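You operate a simulated robot arm through the tools that you are given. There is no shell and no other tool.

You run a simulated two-armed robot. Do the job below in one go: nothing can be reset, and whatever is moved stays where it is left.

JOB
Put the music on the speakers: green plug in OUT, mixer and speaker on, volume medium.
Fine: music slider at 2.
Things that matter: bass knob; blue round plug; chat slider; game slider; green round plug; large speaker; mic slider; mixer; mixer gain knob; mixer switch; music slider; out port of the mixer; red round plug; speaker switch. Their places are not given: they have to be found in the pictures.

The check looks at the end state, three seconds after you hand in, the way a careful person would. Anything else that was tipped, shoved, dropped, spilled or broken makes it a failure.

ROBOT AND FRAMES
Two 7-joint arms with two-finger parallel grippers on one trunk that stands fixed in place. Base frame: the origin is at the foot of the trunk, x ahead of it, y to its left, z up. Readings come in cm, rad, newtons and seconds.
The left shoulder is at [2, 13.8, 147.4], the right one opposite. Payload 1.57 kg a hand.
The tool frame of a hand sits at the grasp point between the pads (the TCP): z along the fingers, y along the line on which they close. The tips reach 3 cm beyond it. Largest opening 8 cm; finger width 1.7, thickness 1.2; the body of the gripper, 4 by 8.2 cm, starts 8 cm behind the TCP.
Orientation is told as [roll, pitch, yaw] about the base's x, y, z axes, in that order, counted from this pose: with the fingers straight down and closing along the base's y, the tool's x points along the base's -x, its y along +y and its z along -z.

CONTROLS
- The arms move only by the tool nudge_tool. It takes "left_increments", "right_increments" or both (then of equal length, played together; a hand with none holds still); each is a list of rows, each a list of 7 numbers: the shift along the base's x, y, z in cm, then the turn, a rotation vector about the base's x, y, z in rad, then the closure in counts, from 0 (fully open) to 255 (shut). In form: [[tx, ty, tz, wx, wy, wz, grip], ...]. A call has 1 to 20 rows; each row shifts and turns the commanded pose from where the row before left it. Each row takes 0.2 s and may step no farther than 5 cm and 0.15 rad from the row before; otherwise, or with a gripper value out of range, the whole call is refused. Where a pose cannot be reached the arm comes as near as it can. A force on the tool above 40 N (or 10 N above the force at the start of the call, whichever is more), or a blocked arm, ends the call early, and 0.2 s more pass. Each finger travels about 4.5 cm/s and halts on what it meets, pressing with about 35 N; the grip force reading is that of the motor and also rises with nothing between the fingers. The clock runs only during rows and for 0.2 s after the last one: add rows that do not move to give the fingers time. The reply holds the time, the measured pose of the TCP, the force on the tool along the base axes, the opening and the grip force, in the units named above and with some noise, with the torque about the TCP (base axes, N m) and any sound that the robot's microphone picked up.
- Cameras (640 x 400 px; columns grow to the right, rows downward): "scene" is now at [18.24, 4.3, 137.67]; the picture's right is [0.46, -0.89, 0.00], its down [-0.33, -0.17, -0.93] and it looks along [0.83, 0.43, -0.37] (base axes); focal length 214 px, centre (320, 200). "left" rides on the left gripper at [7.2, 0.7, -12.2] in its tool frame; the picture's right is [-0.09, 1.00, 0.00], its down [-0.84, -0.08, -0.54] and it looks along [-0.54, -0.05, 0.84] (tool axes); focal length 238 px, centre (320, 200). "right" rides on the right gripper at [7.2, -0.7, -12.2] in its tool frame; the picture's right is [0.09, 1.00, 0.00], its down [-0.84, 0.08, -0.54] and it looks along [-0.54, 0.05, 0.84] (tool axes); focal length 238 px, centre (320, 200).
- camera(camera): a new picture of that camera. The clock stands still meanwhile.
- move_column(by): slides the trunk up (or, below 0, down) by that many cm; the arms and the scene camera ride with it, the base frame stays. It gives what a move gives, with no picture.
- turn_head(pan, tilt): turns the head with the scene camera to pan (to the left, within 1.047 rad either way) and tilt (down, from -0.506 to 1.204), counted from straight ahead of the robot. It gives what a move gives.
- pixel_to_xyz(camera, pixels): there is no depth. For up to 12 entries [column, row, z] of the newest picture of that camera ("zoom" is the newest enlarged one), the place [x, y] in the base frame at which the ray of that pixel passes the height z, good to about 0.2 cm. The clock stands still meanwhile.
- enlarge(camera, box): a new picture of the part [left, top, right, bottom] of that camera's present view, enlarged. The clock stands still meanwhile.
- close_job(): hands the job in; it is judged then, once.

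Open the grippers and draw the arms clear of the work before you hand the job in, unless the task says otherwise.

The tools are called after "Emit:" by a JSON object that holds its "op" and its "data". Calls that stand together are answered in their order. nudge_tool: Moves the arms, as the interface text tells. Its arguments: {"type":"object","properties":{"left_increments":{"type":"array","items":{"type":"array","items":{"type":"number"}}},"right_increments":{"type":"array","items":{"type":"array","items":{"type":"number"}}}},"required":[]} The other tools are called the same way: move_column (by) slides the trunk up or down; turn_head (pan, tilt) turns the head that bears the scene camera; camera (camera) takes a picture; pixel_to_xyz (camera, pixels) gives the place at which the rays of pixels pass given heights; enlarge (camera, box) takes an enlarged picture of a part of a camera's view; close_job () hands the job in.

At the start:

```text
time_s: 0.0
left_tool_pos: [25.42, 35.38, 132.56]
left_tool_rot: [0.016, 0.135, 0.005]
left_ft_force: [-0.2, -0.5, -0.1]
left_ft_torque: [-0.01, 0.03, -0.01]
left_width: 7.99
left_grip_force: 0.1
right_tool_pos: [33.11, 0.93, 136.41]
right_tool_rot: [-0.005, 0.258, 0.001]
right_ft_force: [0.7, 0.0, -0.1]
right_ft_torque: [0.03, -0.03, -0.01]
right_width: 7.99
right_grip_force: 0.0
trunk travel left (down, up): [-84.9, 39.1]
head pan, tilt: [0.475, 0.375]
```

scene: 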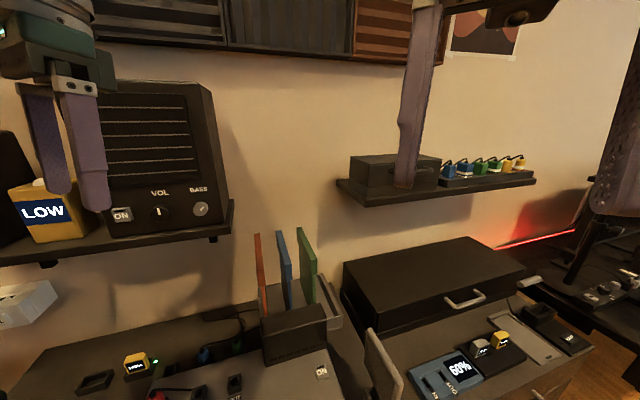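
right: 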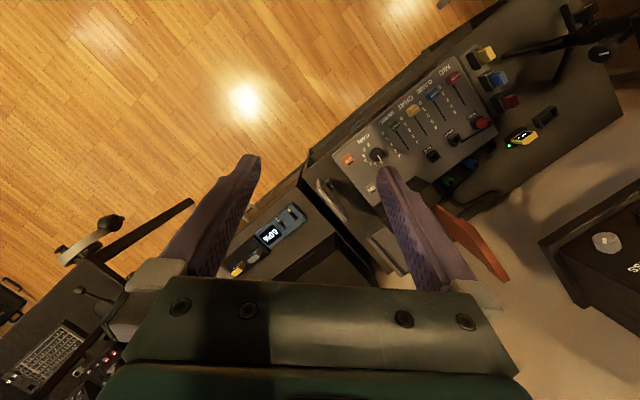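
left: 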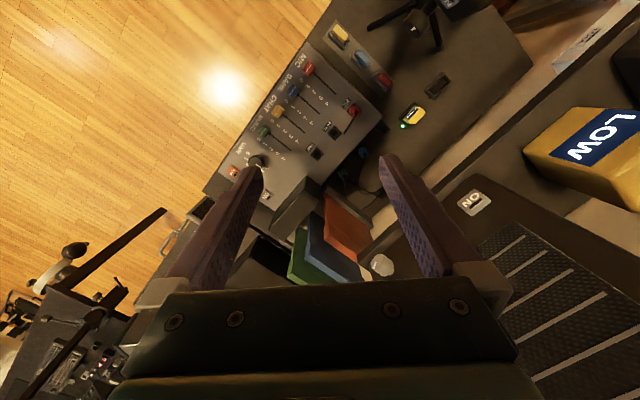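

The scene shows a speaker on a shelf at about (150,150) and the mixer at the bottom (240,390). I turn the head down to see the mixer and the desk.

Emit:
{"op": "turn_head", "data": {"pan": 0.6, "tilt": 0.85}}

Emit:
{"op": "camera", "data": {"camera": "scene"}}

Emit:
{"op": "enlarge", "data": {"camera": "left", "box": [200, 0, 460, 220]}}

Emit:
{"op": "enlarge", "data": {"camera": "right", "box": [320, 40, 560, 220]}}

```text
time_s: 0.9
left_tool_pos: [25.36, 35.48, 132.59]
left_tool_rot: [0.015, 0.139, 0.009]
left_ft_force: [0.2, -0.4, 0.6]
left_ft_torque: [0.02, 0.0, 0.01]
left_width: 8.03
left_grip_force: 0.0
right_tool_pos: [33.02, 1.04, 136.23]
right_tool_rot: [-0.005, 0.263, -0.001]
right_ft_force: [-0.9, 0.1, -0.6]
right_ft_torque: [0.01, -0.01, -0.03]
right_width: 7.99
right_grip_force: 0.0
trunk travel left (down, up): [-84.9, 39.1]
head pan, tilt: [0.6, 0.85]
```

```text
taken
```

scene: 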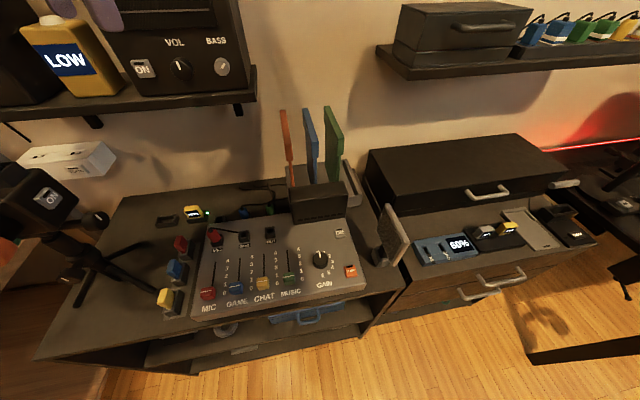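

```text
1.82 times, centred on (330, 110) of left
```

zoom: 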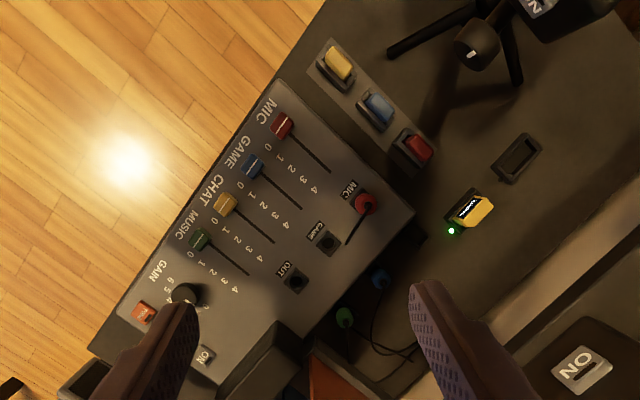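

```text
2.22 times, centred on (440, 130) of right
```

zoom: 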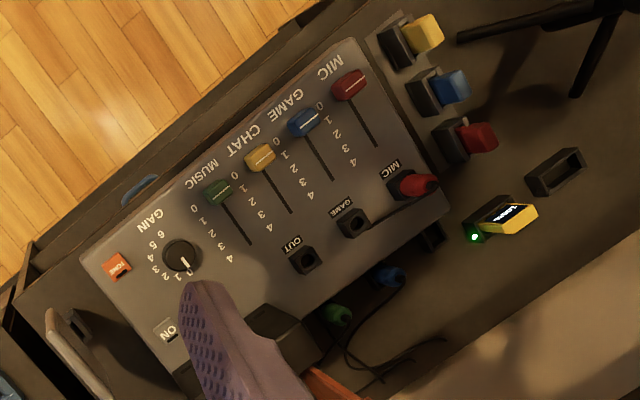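

The mixer has MIC/GAME/CHAT/MUSIC sliders all near 0, ports MIC (red plug inside), GAME and OUT, and green and blue plugs lie behind. I zoom in on the parts.

Emit:
{"op": "enlarge", "data": {"camera": "scene", "box": [180, 180, 380, 320]}}

Emit:
{"op": "enlarge", "data": {"camera": "scene", "box": [0, 0, 260, 160]}}

Emit:
{"op": "enlarge", "data": {"camera": "scene", "box": [150, 160, 310, 260]}}

Emit:
{"op": "enlarge", "data": {"camera": "scene", "box": [370, 180, 610, 300]}}

```text
2.86 times, centred on (280, 250) of scene
```

zoom: 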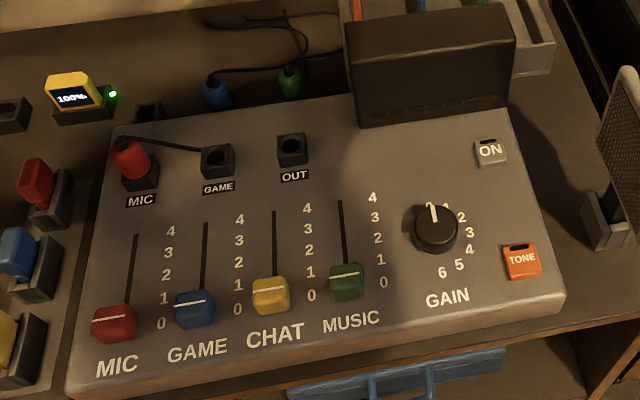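

```text
2.46 times, centred on (130, 80) of scene
```

zoom: 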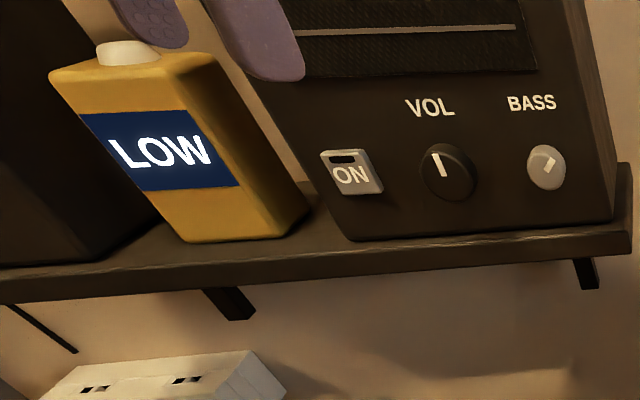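

```text
4.00 times, centred on (230, 210) of scene
```

zoom: 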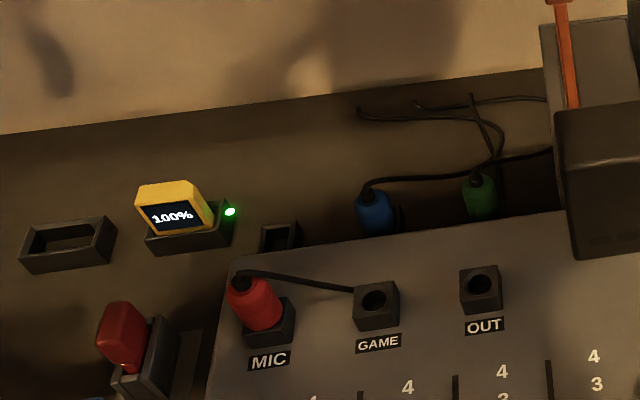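

```text
2.67 times, centred on (490, 240) of scene
```

zoom: 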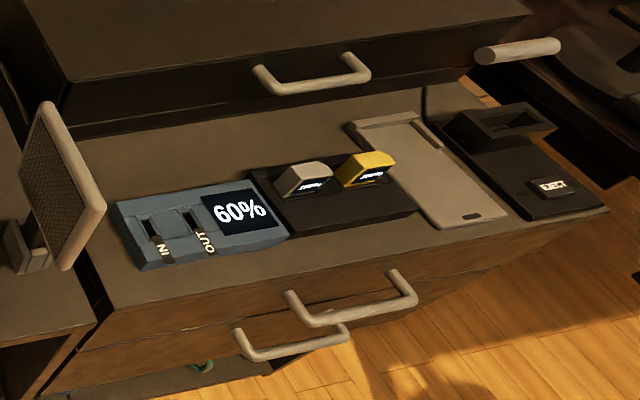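

I triangulate the OUT port by intersecting the rays from the scene view (270,231), left view (316,155) and right view (433,157) at several heights.

Emit:
{"op": "pixel_to_xyz", "data": {"camera": "scene", "pixels": [[270, 231, 70], [270, 231, 80], [270, 231, 90], [270, 231, 100], [243, 235, 70], [243, 235, 80], [243, 235, 90], [243, 235, 100]]}}

Emit:
{"op": "pixel_to_xyz", "data": {"camera": "left", "pixels": [[316.3, 155, 70], [316.3, 155, 80], [316.3, 155, 90], [316.3, 155, 100], [334.5, 133.5, 70], [334.5, 133.5, 80], [334.5, 133.5, 90], [334.5, 133.5, 100]]}}

Emit:
{"op": "pixel_to_xyz", "data": {"camera": "right", "pixels": [[433.2, 157, 70], [433.2, 157, 80], [433.2, 157, 90], [433.2, 157, 100]]}}

```text
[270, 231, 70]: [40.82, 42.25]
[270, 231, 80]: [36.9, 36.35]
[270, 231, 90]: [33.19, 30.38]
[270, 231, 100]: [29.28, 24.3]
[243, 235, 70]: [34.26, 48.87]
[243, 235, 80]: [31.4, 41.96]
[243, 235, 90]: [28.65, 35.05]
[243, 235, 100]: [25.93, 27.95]
```

```text
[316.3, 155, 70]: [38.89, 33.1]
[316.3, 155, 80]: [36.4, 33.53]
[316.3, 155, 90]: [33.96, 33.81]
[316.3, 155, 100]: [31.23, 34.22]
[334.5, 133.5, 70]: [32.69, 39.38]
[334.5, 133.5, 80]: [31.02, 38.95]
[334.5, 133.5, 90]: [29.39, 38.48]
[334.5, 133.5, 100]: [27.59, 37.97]
```

```text
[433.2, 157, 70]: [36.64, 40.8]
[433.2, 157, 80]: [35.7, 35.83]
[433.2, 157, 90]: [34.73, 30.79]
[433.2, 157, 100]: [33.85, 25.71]
```

OUT triangulates to about (35.3, 33.7, 84.4). Now I do the same for the speaker's ON switch (scene 143,69; left 474,202) and BASS knob (scene 221,66; left 380,265; right 607,242).

Emit:
{"op": "pixel_to_xyz", "data": {"camera": "scene", "pixels": [[221.5, 66.6, 100], [221.5, 66.6, 110], [221.5, 66.6, 120], [143, 68.6, 100], [143, 68.6, 110], [143, 68.6, 120], [182, 68.6, 100], [182, 68.6, 110], [182, 68.6, 120]]}}

Emit:
{"op": "pixel_to_xyz", "data": {"camera": "left", "pixels": [[380, 265, 100], [380, 265, 110], [380, 265, 120], [474, 202, 100], [474, 202, 110], [474, 202, 120]]}}

Emit:
{"op": "pixel_to_xyz", "data": {"camera": "right", "pixels": [[607, 242, 100], [607, 242, 110], [607, 242, 120]]}}

```text
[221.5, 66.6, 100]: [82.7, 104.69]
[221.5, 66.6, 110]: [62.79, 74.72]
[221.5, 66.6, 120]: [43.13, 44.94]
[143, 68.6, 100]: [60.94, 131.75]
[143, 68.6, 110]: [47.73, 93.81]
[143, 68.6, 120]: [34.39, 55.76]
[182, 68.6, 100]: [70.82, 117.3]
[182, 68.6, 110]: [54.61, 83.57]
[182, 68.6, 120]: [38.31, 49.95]
```

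```text
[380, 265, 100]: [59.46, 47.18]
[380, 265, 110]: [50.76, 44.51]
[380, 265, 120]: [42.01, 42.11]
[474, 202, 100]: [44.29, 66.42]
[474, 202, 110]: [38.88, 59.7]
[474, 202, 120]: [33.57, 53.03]
```

```text
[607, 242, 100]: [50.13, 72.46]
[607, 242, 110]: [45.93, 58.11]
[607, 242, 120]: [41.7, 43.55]
```

The speaker front runs from ON (33,52,121) to BASS (41,42,121), with VOL near (37,47,121). I turn the head to look straight at that face.

Emit:
{"op": "turn_head", "data": {"pan": 0.95, "tilt": 0.4}}

Emit:
{"op": "camera", "data": {"camera": "scene"}}

Emit:
{"op": "enlarge", "data": {"camera": "scene", "box": [220, 140, 420, 265]}}

```text
time_s: 1.8
left_tool_pos: [25.31, 35.32, 132.53]
left_tool_rot: [0.016, 0.14, 0.007]
left_ft_force: [0.1, 0.4, -0.4]
left_ft_torque: [0.0, -0.04, 0.03]
left_width: 8.02
left_grip_force: 0.1
right_tool_pos: [32.94, 0.95, 136.34]
right_tool_rot: [-0.006, 0.261, -0.001]
right_ft_force: [0.1, -1.4, 0.0]
right_ft_torque: [0.01, -0.02, -0.01]
right_width: 7.98
right_grip_force: 0.0
trunk travel left (down, up): [-84.9, 39.1]
head pan, tilt: [0.949, 0.4]
```

```text
taken
```

scene: 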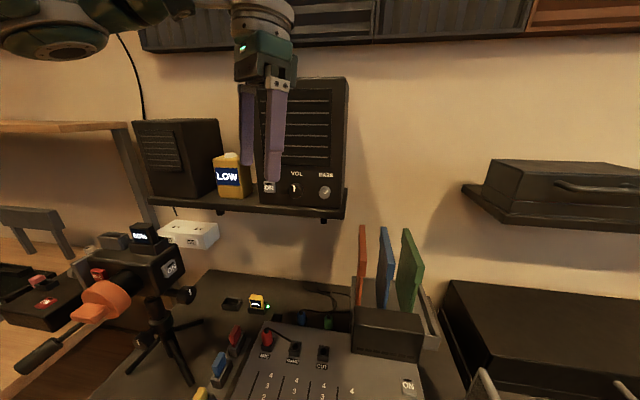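

```text
3.20 times, centred on (320, 202) of scene
```

zoom: 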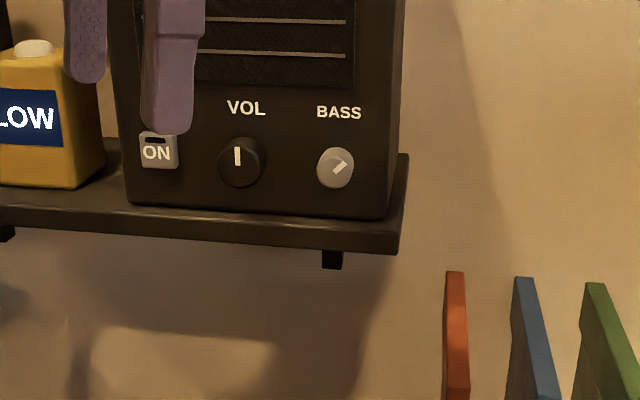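

The VOL pointer is straight up, and a yellow box beside the speaker reads LOW. I triangulate the green plug (left 344,174; right 449,182), the mixer switch and the music slider knob with the two hand cameras.

Emit:
{"op": "pixel_to_xyz", "data": {"camera": "left", "pixels": [[343.7, 174.3, 75], [343.7, 174.3, 85], [364, 153.5, 75], [364, 153.5, 85], [264, 131.5, 75], [264, 131.5, 85], [267, 195, 75], [267, 195, 85]]}}

Emit:
{"op": "pixel_to_xyz", "data": {"camera": "right", "pixels": [[449, 181.8, 75], [449, 181.8, 85], [470, 165, 75], [470, 165, 85], [394, 126.4, 75], [394, 126.4, 85], [371, 189, 75], [371, 189, 85]]}}

```text
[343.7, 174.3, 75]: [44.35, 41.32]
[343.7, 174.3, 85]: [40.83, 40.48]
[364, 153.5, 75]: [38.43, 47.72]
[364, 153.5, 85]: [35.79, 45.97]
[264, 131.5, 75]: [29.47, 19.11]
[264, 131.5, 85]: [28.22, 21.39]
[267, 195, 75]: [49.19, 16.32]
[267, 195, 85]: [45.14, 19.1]
```

```text
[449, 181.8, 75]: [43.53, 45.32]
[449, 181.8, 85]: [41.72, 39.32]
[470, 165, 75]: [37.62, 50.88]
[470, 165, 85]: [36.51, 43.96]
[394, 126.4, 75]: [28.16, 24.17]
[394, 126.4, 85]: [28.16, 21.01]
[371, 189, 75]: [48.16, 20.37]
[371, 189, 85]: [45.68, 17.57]
```

The mixer surface lies near z 82, the green plug top near (41.8,40.7,82.7) and the music knob near (28.2,21.2,84). First I pull both hands back a little, then lower the trunk in steps for better reach.

Emit:
{"op": "nudge_tool", "data": {"left_increments": [[-2, -3, 0, 0, 0, 0, 0], [-2, -3, 0, 0, 0, 0, 0], [0, 0, 0, 0, 0, 0, 0]], "right_increments": [[-4, -5, 0, 0, 0, 0, 0], [-4, -5, 0, 0, 0, 0, 0], [-2, -5, 0, 0, 0, 0, 0]]}}

Emit:
{"op": "turn_head", "data": {"pan": 0.75, "tilt": 0.6}}

Emit:
{"op": "camera", "data": {"camera": "scene"}}

Emit:
{"op": "camera", "data": {"camera": "left"}}

Emit:
{"op": "camera", "data": {"camera": "right"}}

```text
refused: row 1 steps farther than a row can; nothing moved
```

```text
time_s: 2.5
left_tool_pos: [25.47, 35.36, 132.62]
left_tool_rot: [0.017, 0.139, 0.008]
left_ft_force: [-0.4, -0.4, 0.1]
left_ft_torque: [0.0, -0.01, 0.0]
left_width: 8.0
left_grip_force: 0.1
right_tool_pos: [32.99, 0.99, 136.31]
right_tool_rot: [-0.004, 0.261, 0.0]
right_ft_force: [-0.1, -0.9, -0.3]
right_ft_torque: [-0.02, 0.03, -0.01]
right_width: 8.0
right_grip_force: 0.0
trunk travel left (down, up): [-84.9, 39.1]
head pan, tilt: [0.75, 0.6]
```

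```text
taken
```

scene: 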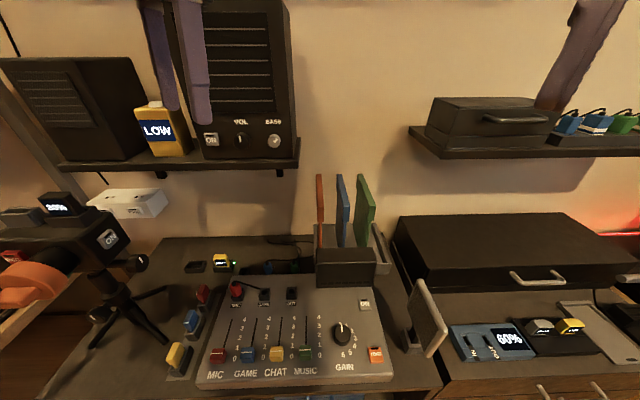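

```text
taken
```

left: 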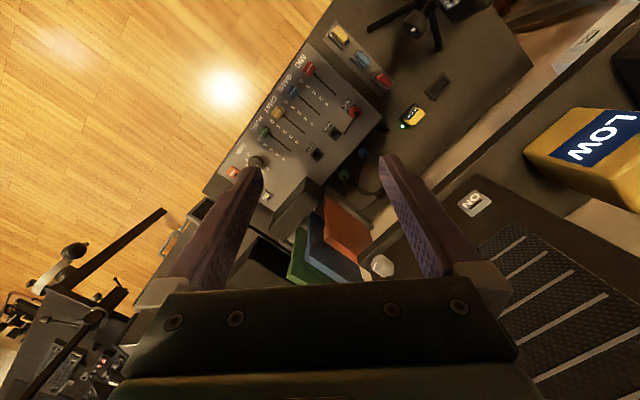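

```text
taken
```

right: 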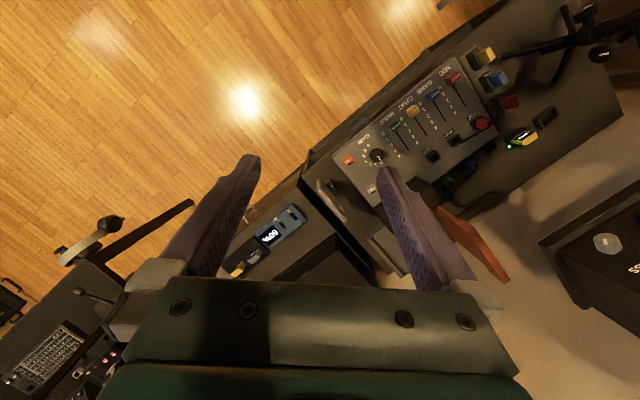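

The row step was too long; I retry with steps under 5 cm.

Emit:
{"op": "nudge_tool", "data": {"left_increments": [[-2, -3, 0, 0, 0, 0, 0], [-2, -3, 0, 0, 0, 0, 0], [0, 0, 0, 0, 0, 0, 0], [0, 0, 0, 0, 0, 0, 0]], "right_increments": [[-2, -4, 0, 0, 0, 0, 0], [-2, -4, 0, 0, 0, 0, 0], [-2, -4, 0, 0, 0, 0, 0], [-2, -3, 0, 0, 0, 0, 0]]}}

Emit:
{"op": "move_column", "data": {"by": -12}}

Emit:
{"op": "camera", "data": {"camera": "scene"}}

Emit:
{"op": "camera", "data": {"camera": "left"}}

Emit:
{"op": "camera", "data": {"camera": "right"}}

```text
time_s: 3.1
left_tool_pos: [23.39, 32.44, 131.96]
left_tool_rot: [-0.038, 0.224, 0.216]
left_ft_force: [-0.3, -0.4, -0.1]
left_ft_torque: [-0.02, -0.02, 0.03]
left_width: 7.99
left_grip_force: 0.1
right_tool_pos: [29.68, -6.2, 136.58]
right_tool_rot: [-0.002, 0.256, -0.001]
right_ft_force: [0.8, 0.1, -0.9]
right_ft_torque: [-0.05, -0.01, 0.0]
right_width: 8.02
right_grip_force: 0.1
trunk travel left (down, up): [-84.9, 39.1]
head pan, tilt: [0.75, 0.6]
stopped in row 2 (left hand): the arm was blocked; the commanded pose is now the measured one
```

```text
time_s: 4.7
left_tool_pos: [23.34, 32.32, 119.97]
left_tool_rot: [-0.039, 0.222, 0.216]
left_ft_force: [-0.5, 0.5, 0.0]
left_ft_torque: [0.01, 0.01, -0.04]
left_width: 8.0
left_grip_force: 0.0
right_tool_pos: [29.7, -6.19, 124.62]
right_tool_rot: [-0.003, 0.256, -0.002]
right_ft_force: [0.1, 0.6, 0.4]
right_ft_torque: [-0.02, 0.0, -0.01]
right_width: 8.01
right_grip_force: 0.2
trunk travel left (down, up): [-72.9, 51.1]
head pan, tilt: [0.75, 0.6]
```

```text
taken
```

scene: 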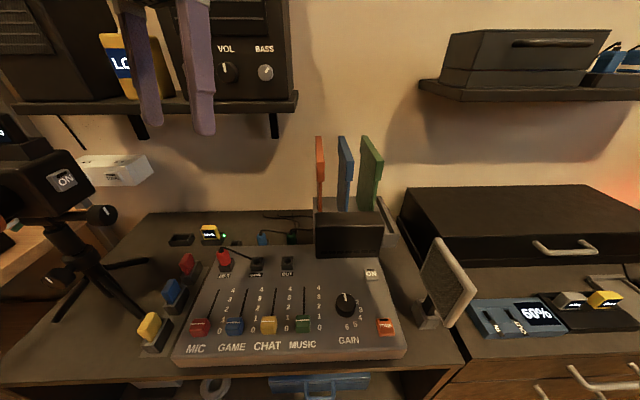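

```text
taken
```

left: 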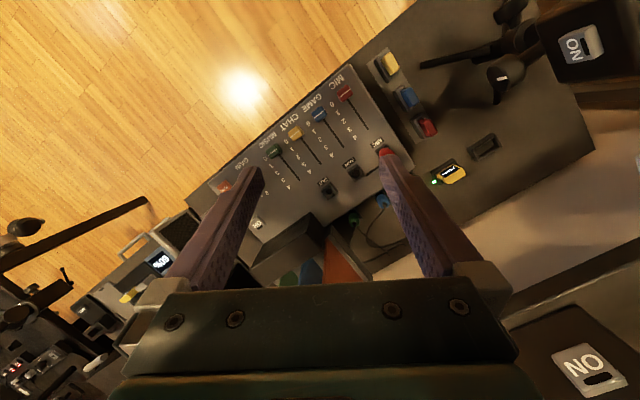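

```text
taken
```

right: 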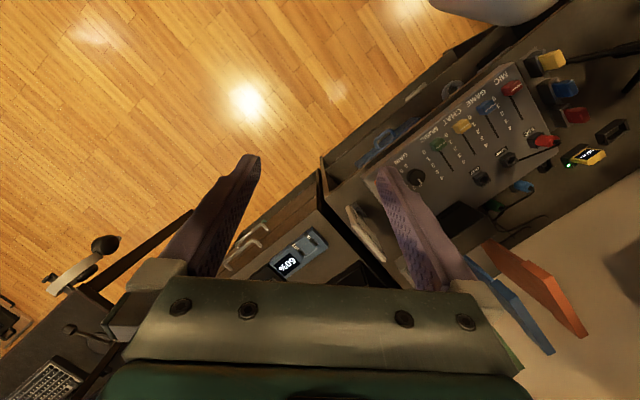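

The left hand is about 20 cm in front of the shelf and nothing is near below. I lower the trunk a further 14 cm.

Emit:
{"op": "move_column", "data": {"by": -14}}

Emit:
{"op": "turn_head", "data": {"pan": 0.8, "tilt": 0.45}}

Emit:
{"op": "camera", "data": {"camera": "scene"}}

Emit:
{"op": "camera", "data": {"camera": "left"}}

```text
time_s: 6.3
left_tool_pos: [23.43, 32.41, 106.02]
left_tool_rot: [-0.039, 0.22, 0.216]
left_ft_force: [-0.3, 0.7, 0.2]
left_ft_torque: [0.03, -0.03, 0.02]
left_width: 8.0
left_grip_force: 0.1
right_tool_pos: [29.76, -6.06, 110.56]
right_tool_rot: [-0.005, 0.255, -0.002]
right_ft_force: [-1.2, 0.2, 0.6]
right_ft_torque: [0.02, 0.0, 0.0]
right_width: 8.0
right_grip_force: 0.0
trunk travel left (down, up): [-58.9, 65.1]
head pan, tilt: [0.75, 0.6]
```

```text
time_s: 7.0
left_tool_pos: [23.35, 32.38, 105.96]
left_tool_rot: [-0.037, 0.222, 0.215]
left_ft_force: [0.5, 0.2, -0.2]
left_ft_torque: [0.0, -0.03, 0.0]
left_width: 7.99
left_grip_force: 0.0
right_tool_pos: [29.74, -6.2, 110.62]
right_tool_rot: [-0.003, 0.255, -0.002]
right_ft_force: [0.2, 0.5, 0.1]
right_ft_torque: [0.03, 0.0, -0.03]
right_width: 7.99
right_grip_force: 0.0
trunk travel left (down, up): [-58.9, 65.1]
head pan, tilt: [0.799, 0.45]
```

```text
taken
```

scene: 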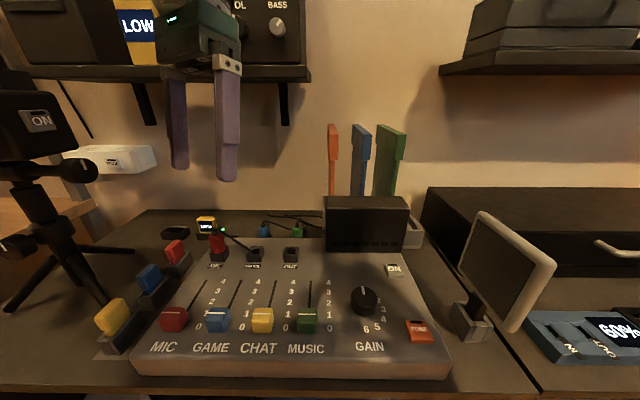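

```text
taken
```

left: 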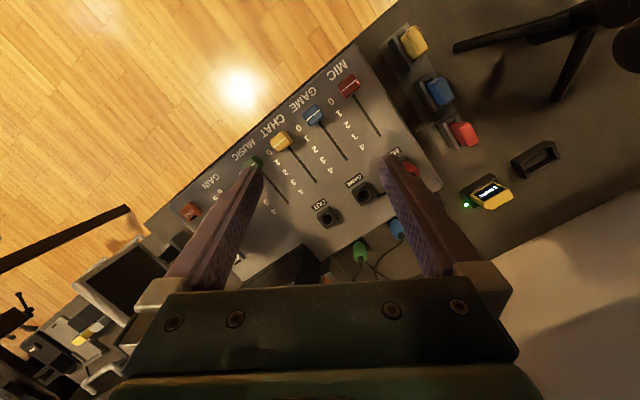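

I zoom on the mixer's ports, the green plug behind it and the sliders from both views.

Emit:
{"op": "enlarge", "data": {"camera": "left", "box": [280, 160, 430, 260]}}

Emit:
{"op": "enlarge", "data": {"camera": "scene", "box": [190, 200, 350, 300]}}

Emit:
{"op": "enlarge", "data": {"camera": "scene", "box": [280, 250, 460, 370]}}

Emit:
{"op": "enlarge", "data": {"camera": "left", "box": [220, 80, 380, 180]}}

```text
4.00 times, centred on (355, 210) of left
```

zoom: 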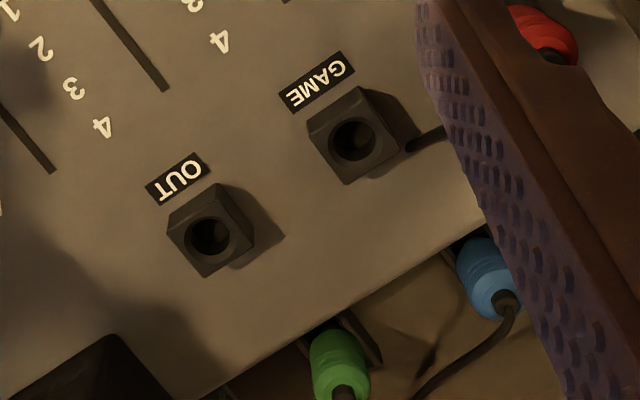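

```text
4.00 times, centred on (270, 250) of scene
```

zoom: 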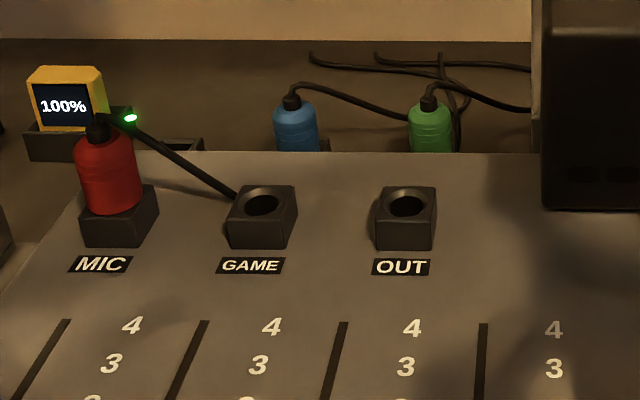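

```text
3.33 times, centred on (370, 310) of scene
```

zoom: 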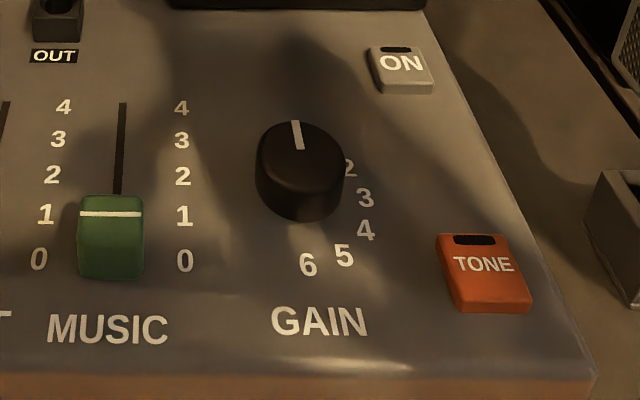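

```text
4.00 times, centred on (300, 130) of left
```

zoom: 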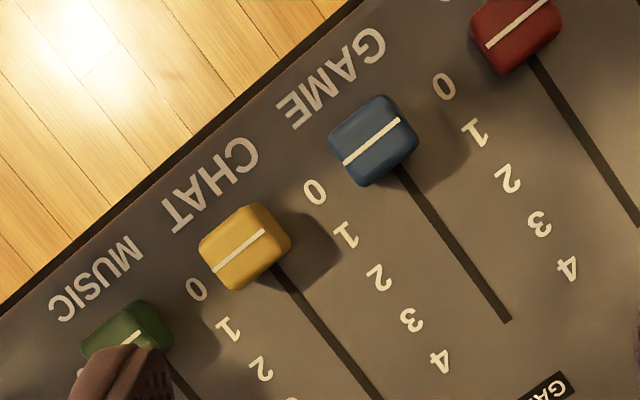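

Sockets are raised cubes with holes facing upward; the green plug stands upright behind the mixer with its cable out of the top. I triangulate the mixer surface using labels and slot ends seen in both views.

Emit:
{"op": "pixel_to_xyz", "data": {"camera": "left", "pixels": [[319.5, 205, 78], [319.5, 205, 84], [354.25, 180.5, 78], [354.25, 180.5, 84], [346.75, 160, 78], [346.75, 160, 84], [288, 202.5, 78], [288, 202.5, 84], [360, 251, 78], [360, 251, 86], [327, 219, 78], [327, 219, 86]]}}

Emit:
{"op": "pixel_to_xyz", "data": {"camera": "scene", "pixels": [[290, 267, 78], [290, 267, 84], [252.5, 266.5, 78], [252.5, 266.5, 84], [241.25, 280.5, 78], [241.25, 280.5, 84], [310.75, 280.75, 78], [310.75, 280.75, 84], [297, 225, 78], [297, 225, 86], [291.5, 251, 78], [291.5, 251, 86]]}}

```text
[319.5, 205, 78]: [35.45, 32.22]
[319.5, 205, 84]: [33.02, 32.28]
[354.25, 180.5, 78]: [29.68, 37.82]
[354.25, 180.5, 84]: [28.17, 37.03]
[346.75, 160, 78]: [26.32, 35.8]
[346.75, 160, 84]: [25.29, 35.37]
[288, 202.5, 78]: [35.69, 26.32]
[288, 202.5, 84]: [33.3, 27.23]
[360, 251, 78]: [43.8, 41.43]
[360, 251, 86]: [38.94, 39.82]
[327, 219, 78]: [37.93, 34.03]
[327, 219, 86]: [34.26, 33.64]
```

```text
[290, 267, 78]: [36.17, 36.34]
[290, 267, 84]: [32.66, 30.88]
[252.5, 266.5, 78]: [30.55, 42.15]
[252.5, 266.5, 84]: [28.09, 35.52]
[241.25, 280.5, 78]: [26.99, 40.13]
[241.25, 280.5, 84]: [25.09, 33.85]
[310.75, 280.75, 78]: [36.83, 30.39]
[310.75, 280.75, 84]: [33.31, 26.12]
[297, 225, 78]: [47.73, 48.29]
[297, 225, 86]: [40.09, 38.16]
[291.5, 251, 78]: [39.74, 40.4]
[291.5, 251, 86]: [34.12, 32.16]
```

The surface near the ports is at z≈82.5 and the OUT hole top at (35.1,33.7,84.5). I check the scale digits 0 and 4 beside the music slot and the green plug's cable end.

Emit:
{"op": "pixel_to_xyz", "data": {"camera": "left", "pixels": [[268.75, 152.5, 78], [268.75, 152.5, 84], [300.75, 191.75, 78], [300.75, 191.75, 84], [360.75, 258.25, 78], [360.75, 258.25, 88], [280, 140, 82], [280, 140, 86]]}}

Emit:
{"op": "pixel_to_xyz", "data": {"camera": "scene", "pixels": [[285.6, 327.4, 78], [285.6, 327.4, 84], [292.8, 282.1, 78], [292.8, 282.1, 84], [297, 225, 78], [297, 225, 88], [307, 312, 82], [307, 312, 86], [394, 269, 80], [394, 269, 85], [364, 300, 80], [364, 300, 85]]}}

```text
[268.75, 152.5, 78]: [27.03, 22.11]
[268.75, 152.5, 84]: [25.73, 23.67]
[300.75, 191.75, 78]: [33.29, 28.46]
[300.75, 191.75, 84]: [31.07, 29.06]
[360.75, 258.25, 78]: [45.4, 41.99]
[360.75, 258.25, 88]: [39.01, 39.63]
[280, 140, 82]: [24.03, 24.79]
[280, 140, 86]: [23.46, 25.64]
```

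```text
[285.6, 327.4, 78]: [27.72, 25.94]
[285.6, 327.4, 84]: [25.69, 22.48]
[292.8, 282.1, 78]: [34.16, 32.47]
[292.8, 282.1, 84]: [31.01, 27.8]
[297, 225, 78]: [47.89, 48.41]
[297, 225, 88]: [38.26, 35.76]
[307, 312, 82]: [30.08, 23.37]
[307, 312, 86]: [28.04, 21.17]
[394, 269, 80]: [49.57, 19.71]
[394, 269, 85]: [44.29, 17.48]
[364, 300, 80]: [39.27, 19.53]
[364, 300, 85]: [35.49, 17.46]
```

The mixer top is level at z≈82.6 and one scale unit is 2.0 cm, running along (0.707,0.707). The green plug stands at about (41.7,40.5), under the speaker shelf's edge, so I check the shelf edge position (scene 308,67–80).

Emit:
{"op": "pixel_to_xyz", "data": {"camera": "scene", "pixels": [[308, 66, 116], [308, 66, 117], [308, 66, 118], [305, 81, 114], [305, 81, 115], [305, 81, 116], [277, 27, 121], [100, 81, 114], [100, 81, 115], [332, 125, 104], [390, 127, 104], [390, 127, 106]]}}

Emit:
{"op": "enlarge", "data": {"camera": "scene", "box": [220, 0, 380, 100]}}

```text
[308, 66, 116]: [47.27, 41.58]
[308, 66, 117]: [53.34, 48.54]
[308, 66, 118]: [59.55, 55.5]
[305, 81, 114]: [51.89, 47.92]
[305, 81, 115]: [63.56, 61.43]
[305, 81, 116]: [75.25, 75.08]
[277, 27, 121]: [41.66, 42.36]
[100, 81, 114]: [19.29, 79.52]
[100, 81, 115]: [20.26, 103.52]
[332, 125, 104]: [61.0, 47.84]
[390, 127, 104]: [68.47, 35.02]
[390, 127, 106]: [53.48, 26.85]
```

```text
4.00 times, centred on (300, 50) of scene
```

zoom: 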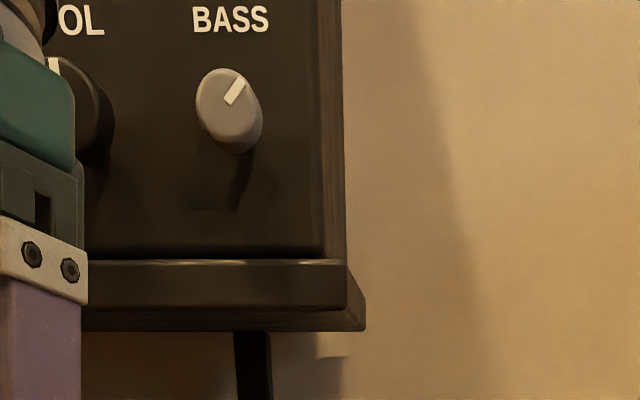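

The shelf's front is just past the plug, so the hand needs a forward tilt there. I first bring the left hand to about (28,28,106), yaw 45°, for a good look at the plug and its holder.

Emit:
{"op": "nudge_tool", "data": {"left_increments": [[1, -1, 0, 0.042, -0.105, 0, 0], [1, -1, 0, 0.042, -0.105, 0, 0], [1, -1, 0, 0, 0, 0.142, 0], [1, -0.5, 0, 0, 0, 0.142, 0], [0, -0.5, 0, 0, 0, 0.142, 0], [0, 0, 0, 0, 0, 0.142, 0]]}}

Emit:
{"op": "camera", "data": {"camera": "left"}}

Emit:
{"op": "camera", "data": {"camera": "scene"}}

```text
time_s: 7.7
left_tool_pos: [26.58, 32.36, 105.15]
left_tool_rot: [-0.019, 0.077, 0.414]
left_ft_force: [-0.5, -0.4, -0.1]
left_ft_torque: [-0.03, 0.01, 0.02]
left_width: 8.02
left_grip_force: 0.1
right_tool_pos: [29.69, -6.05, 110.45]
right_tool_rot: [-0.004, 0.255, -0.002]
right_ft_force: [0.9, -0.5, 0.1]
right_ft_torque: [0.0, 0.02, -0.01]
right_width: 8.01
right_grip_force: 0.0
trunk travel left (down, up): [-58.9, 65.1]
head pan, tilt: [0.799, 0.45]
stopped in row 3 (left hand): the arm was blocked; the commanded pose is now the measured one
```

```text
taken
```

left: 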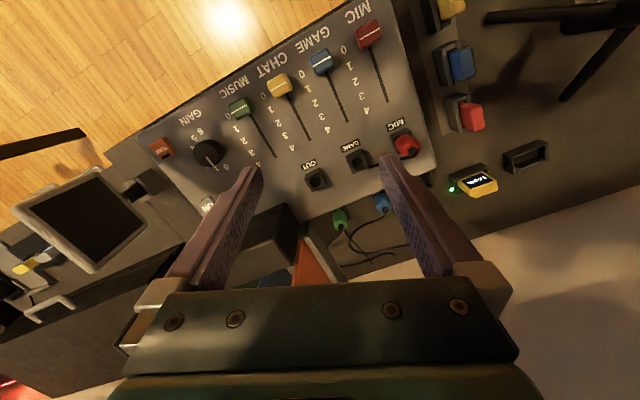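

```text
taken
```

scene: 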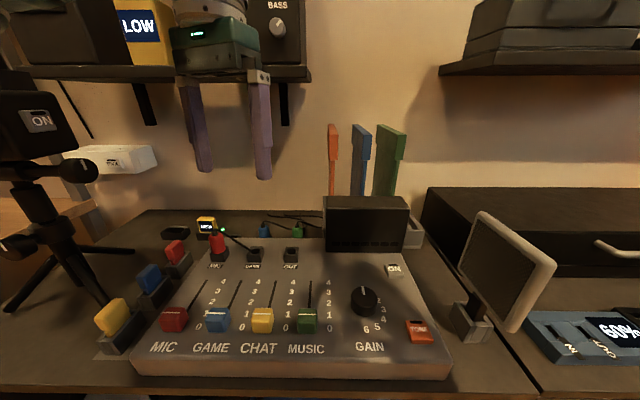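

Moving in −y blocked the arm (a joint limit, force is nil). I try moving forward and down instead, with the turn in small rows.

Emit:
{"op": "nudge_tool", "data": {"left_increments": [[1, 0, -1, 0, 0, 0.1, 0], [1, 0, -1, 0, 0, 0.1, 0], [1, 0, -1, 0, 0, 0.1, 0], [0, 0, -1, 0, 0, 0, 0]]}}

```text
time_s: 8.7
left_tool_pos: [29.58, 32.26, 101.05]
left_tool_rot: [-0.019, 0.075, 0.714]
left_ft_force: [0.1, -0.2, 0.1]
left_ft_torque: [-0.03, 0.01, 0.03]
left_width: 8.0
left_grip_force: 0.0
right_tool_pos: [29.75, -6.16, 110.59]
right_tool_rot: [-0.003, 0.256, -0.002]
right_ft_force: [0.2, -0.2, 0.9]
right_ft_torque: [-0.01, -0.01, 0.03]
right_width: 8.01
right_grip_force: 0.1
trunk travel left (down, up): [-58.9, 65.1]
head pan, tilt: [0.799, 0.45]
```

That works. I straighten the hand and take a closer look with its camera.

Emit:
{"op": "nudge_tool", "data": {"left_increments": [[0, -1, 0, 0.063, -0.045, 0.07, 0], [0, -1, 0, 0, 0, 0, 0], [0, 0, 0, 0, 0, 0, 0]]}}

Emit:
{"op": "camera", "data": {"camera": "left"}}

Emit:
{"op": "enlarge", "data": {"camera": "left", "box": [280, 140, 440, 240]}}

```text
time_s: 9.5
left_tool_pos: [29.55, 30.18, 101.18]
left_tool_rot: [-0.004, 0.0, 0.784]
left_ft_force: [0.1, 0.1, 0.2]
left_ft_torque: [0.01, -0.02, -0.02]
left_width: 8.0
left_grip_force: 0.1
right_tool_pos: [29.68, -6.08, 110.65]
right_tool_rot: [-0.002, 0.255, -0.002]
right_ft_force: [-0.2, 0.1, 1.3]
right_ft_torque: [0.01, 0.05, 0.01]
right_width: 7.98
right_grip_force: 0.1
trunk travel left (down, up): [-58.9, 65.1]
head pan, tilt: [0.799, 0.45]
```

```text
taken
```

left: 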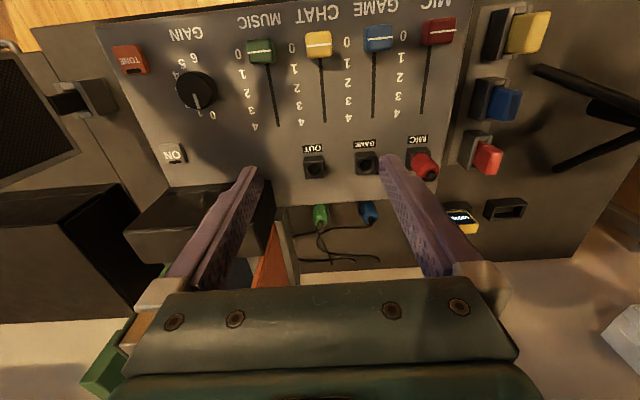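

```text
4.00 times, centred on (360, 190) of left
```

zoom: 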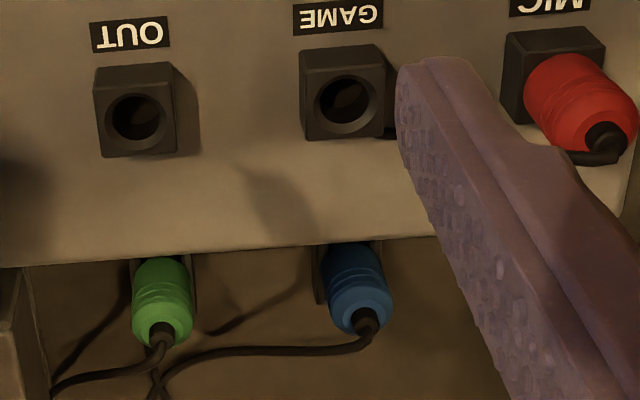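

The hand is now square with the mixer. I triangulate the tops of the green, blue and red plugs and the OUT/GAME/MIC sockets with this view.

Emit:
{"op": "pixel_to_xyz", "data": {"camera": "left", "pixels": [[320.5, 222.5, 80], [320.5, 222.5, 88], [371.25, 220, 80], [371.25, 220, 88], [431.25, 173.75, 84], [431.25, 173.75, 92], [314.2, 169.5, 84.5], [366.2, 165.5, 84.5], [316.5, 206, 80], [316.5, 206, 84]]}}

Emit:
{"op": "pixel_to_xyz", "data": {"camera": "scene", "pixels": [[297, 225.75, 80], [297, 225.75, 88], [263, 225.75, 80], [263, 225.75, 88], [214.25, 232.5, 84], [214.25, 232.5, 92], [291.5, 251, 84.5], [255.5, 251.5, 84.5]]}}

```text
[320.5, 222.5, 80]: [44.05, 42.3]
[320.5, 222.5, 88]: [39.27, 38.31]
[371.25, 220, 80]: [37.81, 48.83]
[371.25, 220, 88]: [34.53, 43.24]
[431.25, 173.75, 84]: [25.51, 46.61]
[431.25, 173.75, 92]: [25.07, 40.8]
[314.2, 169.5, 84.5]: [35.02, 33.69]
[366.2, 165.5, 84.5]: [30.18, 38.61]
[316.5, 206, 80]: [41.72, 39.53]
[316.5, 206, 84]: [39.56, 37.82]
```

```text
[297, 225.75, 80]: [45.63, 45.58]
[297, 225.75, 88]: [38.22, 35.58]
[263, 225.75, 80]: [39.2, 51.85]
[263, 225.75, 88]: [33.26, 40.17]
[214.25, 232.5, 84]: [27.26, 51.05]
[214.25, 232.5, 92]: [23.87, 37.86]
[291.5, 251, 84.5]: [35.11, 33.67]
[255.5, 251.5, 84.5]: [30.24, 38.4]
```

Red sits in MIC with its cable end at z 88.8; green's is at 84.5, so the transfer to OUT is about (−6.35,−6.4,+4.3). I check the black book box's edges (scene 326,250 / 324,197 / 408,197) and mixer's back edge for clearance.

Emit:
{"op": "pixel_to_xyz", "data": {"camera": "scene", "pixels": [[326, 250, 82.6], [324, 197, 88], [324, 197, 90], [324, 197, 92], [324, 197, 94], [300, 238, 82.6], [408, 250, 82.6], [408, 197, 92], [332, 125, 106], [332, 125, 108]]}}

Emit:
{"op": "pixel_to_xyz", "data": {"camera": "left", "pixels": [[320, 203.75, 82.6], [283, 206, 82.6], [283, 206, 78], [283, 206, 92], [291, 240, 82.6], [291, 240, 78], [291, 240, 92]]}}

Emit:
{"op": "enlarge", "data": {"camera": "scene", "box": [270, 160, 430, 260]}}

```text
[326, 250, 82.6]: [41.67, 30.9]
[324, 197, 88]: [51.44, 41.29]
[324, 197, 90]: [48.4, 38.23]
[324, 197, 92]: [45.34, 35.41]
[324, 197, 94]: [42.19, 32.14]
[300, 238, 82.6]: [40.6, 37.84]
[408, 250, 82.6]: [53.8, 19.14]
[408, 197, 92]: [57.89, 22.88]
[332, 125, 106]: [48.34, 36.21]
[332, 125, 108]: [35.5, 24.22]
```

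```text
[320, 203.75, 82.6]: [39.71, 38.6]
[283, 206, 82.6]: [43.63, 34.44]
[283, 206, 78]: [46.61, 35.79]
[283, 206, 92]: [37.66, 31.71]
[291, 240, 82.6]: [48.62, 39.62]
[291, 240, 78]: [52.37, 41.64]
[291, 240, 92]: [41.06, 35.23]
```

```text
4.00 times, centred on (350, 210) of scene
```

zoom: 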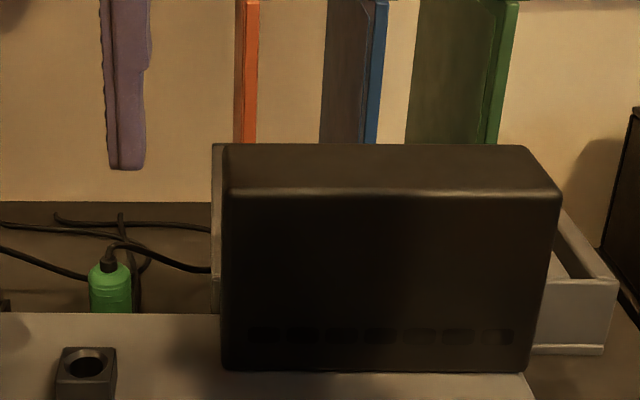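

The box is 6.6 cm to the right of the plug line, so there is room. I tilt the left hand 0.52 rad forward and set the opening to about 5.5 cm, then look.

Emit:
{"op": "nudge_tool", "data": {"left_increments": [[1, 1, 0, 0.092, -0.092, 0, 40], [1, 1, 0, 0.092, -0.092, 0, 80], [1, 1, 0, 0.092, -0.092, 0, 80], [1, 1, 0, 0.092, -0.092, 0, 80], [0, 0, 0, 0, 0, 0, 80]]}}

Emit:
{"op": "camera", "data": {"camera": "scene"}}

Emit:
{"op": "camera", "data": {"camera": "left"}}

```text
time_s: 10.7
left_tool_pos: [33.46, 34.31, 101.18]
left_tool_rot: [-0.002, -0.521, 0.785]
left_ft_force: [0.3, 0.3, -0.1]
left_ft_torque: [-0.02, 0.02, 0.01]
left_width: 5.49
left_grip_force: 0.0
right_tool_pos: [29.7, -6.09, 110.61]
right_tool_rot: [-0.002, 0.254, -0.001]
right_ft_force: [-0.4, -0.9, 0.2]
right_ft_torque: [-0.01, -0.03, -0.01]
right_width: 8.0
right_grip_force: 0.1
trunk travel left (down, up): [-58.9, 65.1]
head pan, tilt: [0.799, 0.45]
```

```text
taken
```

scene: 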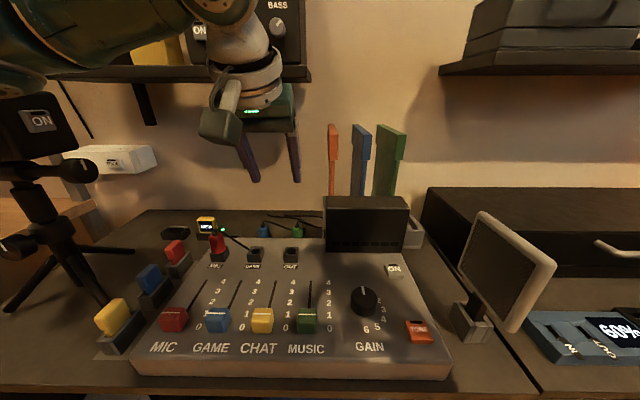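

```text
taken
```

left: 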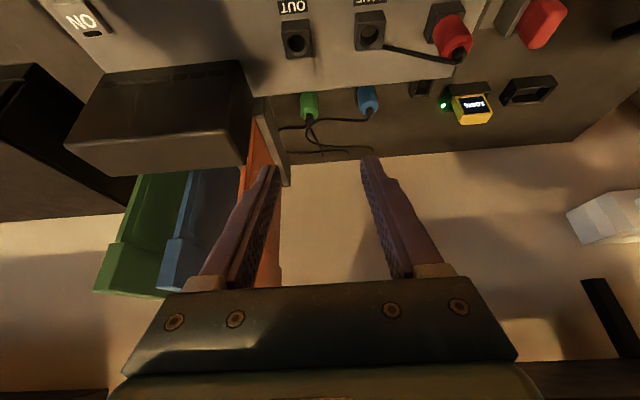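

The hand is tilted and clear of the shelf. I enlarge around the green plug (309,105) to refine its position.

Emit:
{"op": "enlarge", "data": {"camera": "left", "box": [250, 20, 410, 160]}}

```text
2.86 times, centred on (330, 90) of left
```

zoom: 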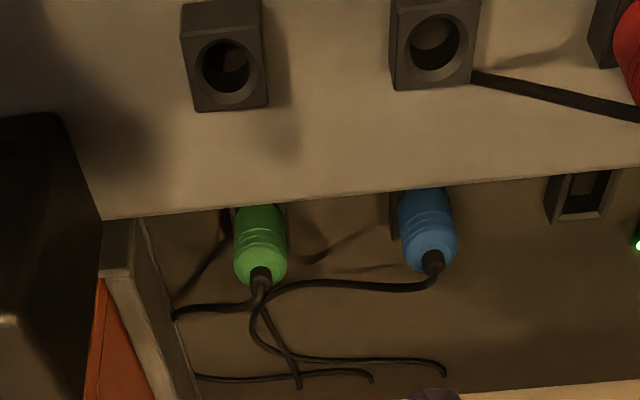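

I compute positions from this zoom: green cap (262,272), its body edges, OUT hole (228,67), blue cap (432,258).

Emit:
{"op": "pixel_to_xyz", "data": {"camera": "zoom", "pixels": [[262, 272, 84.5], [262, 272, 84], [259, 225, 82.5], [236, 265, 84], [286, 265, 84], [228, 67, 84.5], [432, 258, 84.5], [434, 42, 84.5], [255, 208, 82.6], [225, 212, 80], [290, 212, 80]]}}

```text
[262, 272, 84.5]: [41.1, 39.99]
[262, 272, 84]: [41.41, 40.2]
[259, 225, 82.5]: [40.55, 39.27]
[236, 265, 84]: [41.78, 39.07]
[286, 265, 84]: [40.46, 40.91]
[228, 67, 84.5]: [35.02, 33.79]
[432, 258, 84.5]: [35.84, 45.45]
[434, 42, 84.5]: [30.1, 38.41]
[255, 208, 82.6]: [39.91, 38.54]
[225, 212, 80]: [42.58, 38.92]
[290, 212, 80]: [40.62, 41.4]
```

Green plug axis is at about (41.2,40.05), body about 2.3 cm thick. I move over it at z≈92 first.

Emit:
{"op": "nudge_tool", "data": {"left_increments": [[2.5, 1.85, -1, 0, 0, 0, 80], [2.5, 1.85, -1, 0, 0, 0, 80], [2.54, 1.84, -1, 0, 0, 0, 80], [0, 0, -3, 0, 0, 0, 80], [0, 0, -3, 0, 0, 0, 80], [0, 0, 0, 0, 0, 0, 80]]}}

Emit:
{"op": "camera", "data": {"camera": "scene"}}

Emit:
{"op": "camera", "data": {"camera": "left"}}

```text
time_s: 12.1
left_tool_pos: [41.06, 39.88, 92.14]
left_tool_rot: [-0.003, -0.522, 0.784]
left_ft_force: [-0.2, -0.3, 0.1]
left_ft_torque: [0.01, -0.01, -0.01]
left_width: 5.48
left_grip_force: 0.1
right_tool_pos: [29.63, -6.27, 110.59]
right_tool_rot: [0.0, 0.254, -0.002]
right_ft_force: [0.8, -0.3, -0.4]
right_ft_torque: [0.0, -0.02, 0.0]
right_width: 8.0
right_grip_force: 0.0
trunk travel left (down, up): [-58.9, 65.1]
head pan, tilt: [0.799, 0.45]
```

```text
taken
```

scene: 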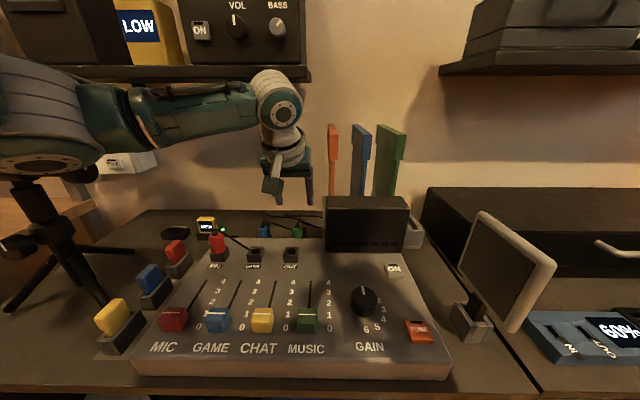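

```text
taken
```

left: 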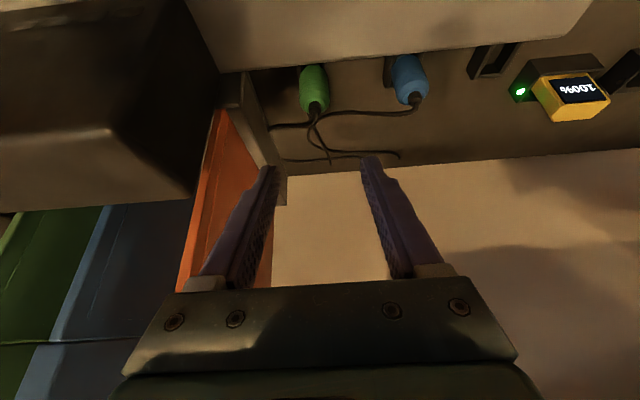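

The hand is above the plug; the arm's elbow is at the left near the tripod device, so I check the distance of the tripod (feet near scene (10,305) and (105,300)) before descending.

Emit:
{"op": "pixel_to_xyz", "data": {"camera": "scene", "pixels": [[10, 308, 77.5], [108, 303, 77.5], [115, 265, 77.5], [48, 200, 90], [30, 150, 100], [30, 150, 105], [150, 210, 77.5]]}}

Emit:
{"op": "turn_head", "data": {"pan": 1.047, "tilt": 0.5}}

Emit:
{"op": "camera", "data": {"camera": "scene"}}

```text
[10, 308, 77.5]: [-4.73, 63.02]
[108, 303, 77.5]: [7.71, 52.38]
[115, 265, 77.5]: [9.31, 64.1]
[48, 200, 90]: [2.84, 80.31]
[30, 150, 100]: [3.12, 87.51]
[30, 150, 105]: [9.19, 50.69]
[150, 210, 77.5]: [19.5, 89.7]
```

```text
time_s: 12.9
left_tool_pos: [41.08, 39.91, 92.33]
left_tool_rot: [-0.002, -0.52, 0.784]
left_ft_force: [-0.4, -1.1, 0.2]
left_ft_torque: [-0.01, 0.03, -0.01]
left_width: 5.47
left_grip_force: 0.1
right_tool_pos: [29.61, -6.14, 110.49]
right_tool_rot: [-0.005, 0.255, -0.002]
right_ft_force: [-0.7, -0.4, 0.7]
right_ft_torque: [0.03, 0.0, -0.01]
right_width: 7.99
right_grip_force: 0.0
trunk travel left (down, up): [-58.9, 65.1]
head pan, tilt: [1.047, 0.499]
```

```text
taken
```

scene: 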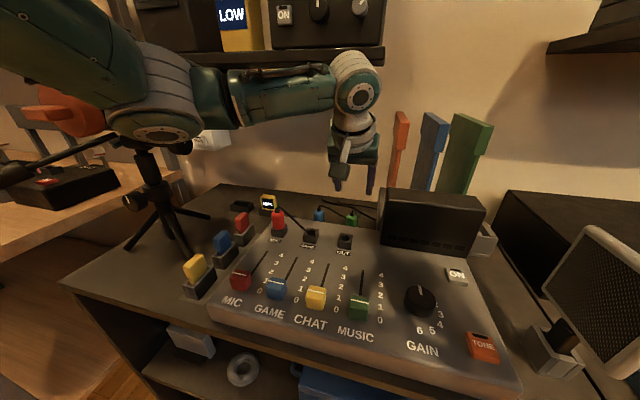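

The elbow is close in front of the tripod's head in this view. I compute where the elbow pixel ray (155,110) passes to judge the gap.

Emit:
{"op": "pixel_to_xyz", "data": {"camera": "scene", "pixels": [[155, 110, 108], [155, 110, 110], [155, 110, 112], [155, 110, 106], [355, 80, 108], [355, 80, 112], [155, 160, 100], [155, 160, 96], [150, 190, 95], [150, 190, 90]]}}

```text
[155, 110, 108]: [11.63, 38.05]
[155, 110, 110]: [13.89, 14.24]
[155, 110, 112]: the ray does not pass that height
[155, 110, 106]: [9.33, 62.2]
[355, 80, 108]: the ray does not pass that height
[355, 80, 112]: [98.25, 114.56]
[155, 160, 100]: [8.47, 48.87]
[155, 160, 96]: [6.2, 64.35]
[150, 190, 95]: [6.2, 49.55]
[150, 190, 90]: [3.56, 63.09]
```

The elbow is about 25 cm from the camera, well in front of the tripod, so it's safe. I lower the open fingers around the green plug to z≈84.2.

Emit:
{"op": "nudge_tool", "data": {"left_increments": [[0, 0, -2, 0, 0, 0, 80], [0, 0, -2, 0, 0, 0, 80], [0, 0, -2, 0, 0, 0, 80], [0, 0, -2, 0, 0, 0, 80], [0, 0, 0, 0, 0, 0, 80]]}}

Emit:
{"op": "camera", "data": {"camera": "left"}}

Emit:
{"op": "enlarge", "data": {"camera": "scene", "box": [290, 150, 450, 250]}}

```text
time_s: 14.1
left_tool_pos: [41.08, 39.74, 84.15]
left_tool_rot: [-0.006, -0.522, 0.785]
left_ft_force: [0.1, -0.8, 0.0]
left_ft_torque: [-0.01, -0.02, 0.05]
left_width: 5.49
left_grip_force: 0.1
right_tool_pos: [29.69, -6.18, 110.55]
right_tool_rot: [-0.003, 0.253, -0.001]
right_ft_force: [1.1, -0.5, -0.6]
right_ft_torque: [-0.01, -0.01, 0.0]
right_width: 8.0
right_grip_force: 0.1
trunk travel left (down, up): [-58.9, 65.1]
head pan, tilt: [1.047, 0.499]
```

```text
taken
```

left: 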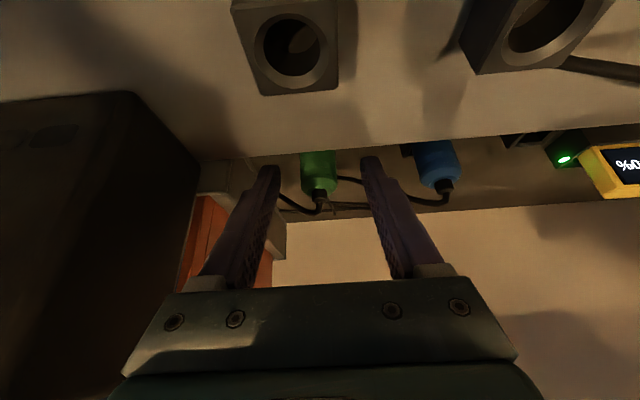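

```text
4.00 times, centred on (370, 200) of scene
```

zoom: 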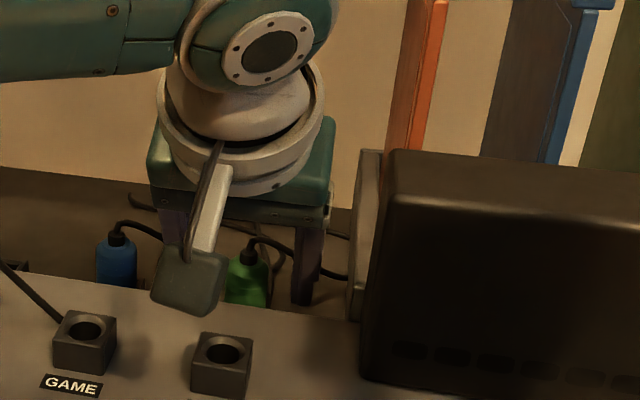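

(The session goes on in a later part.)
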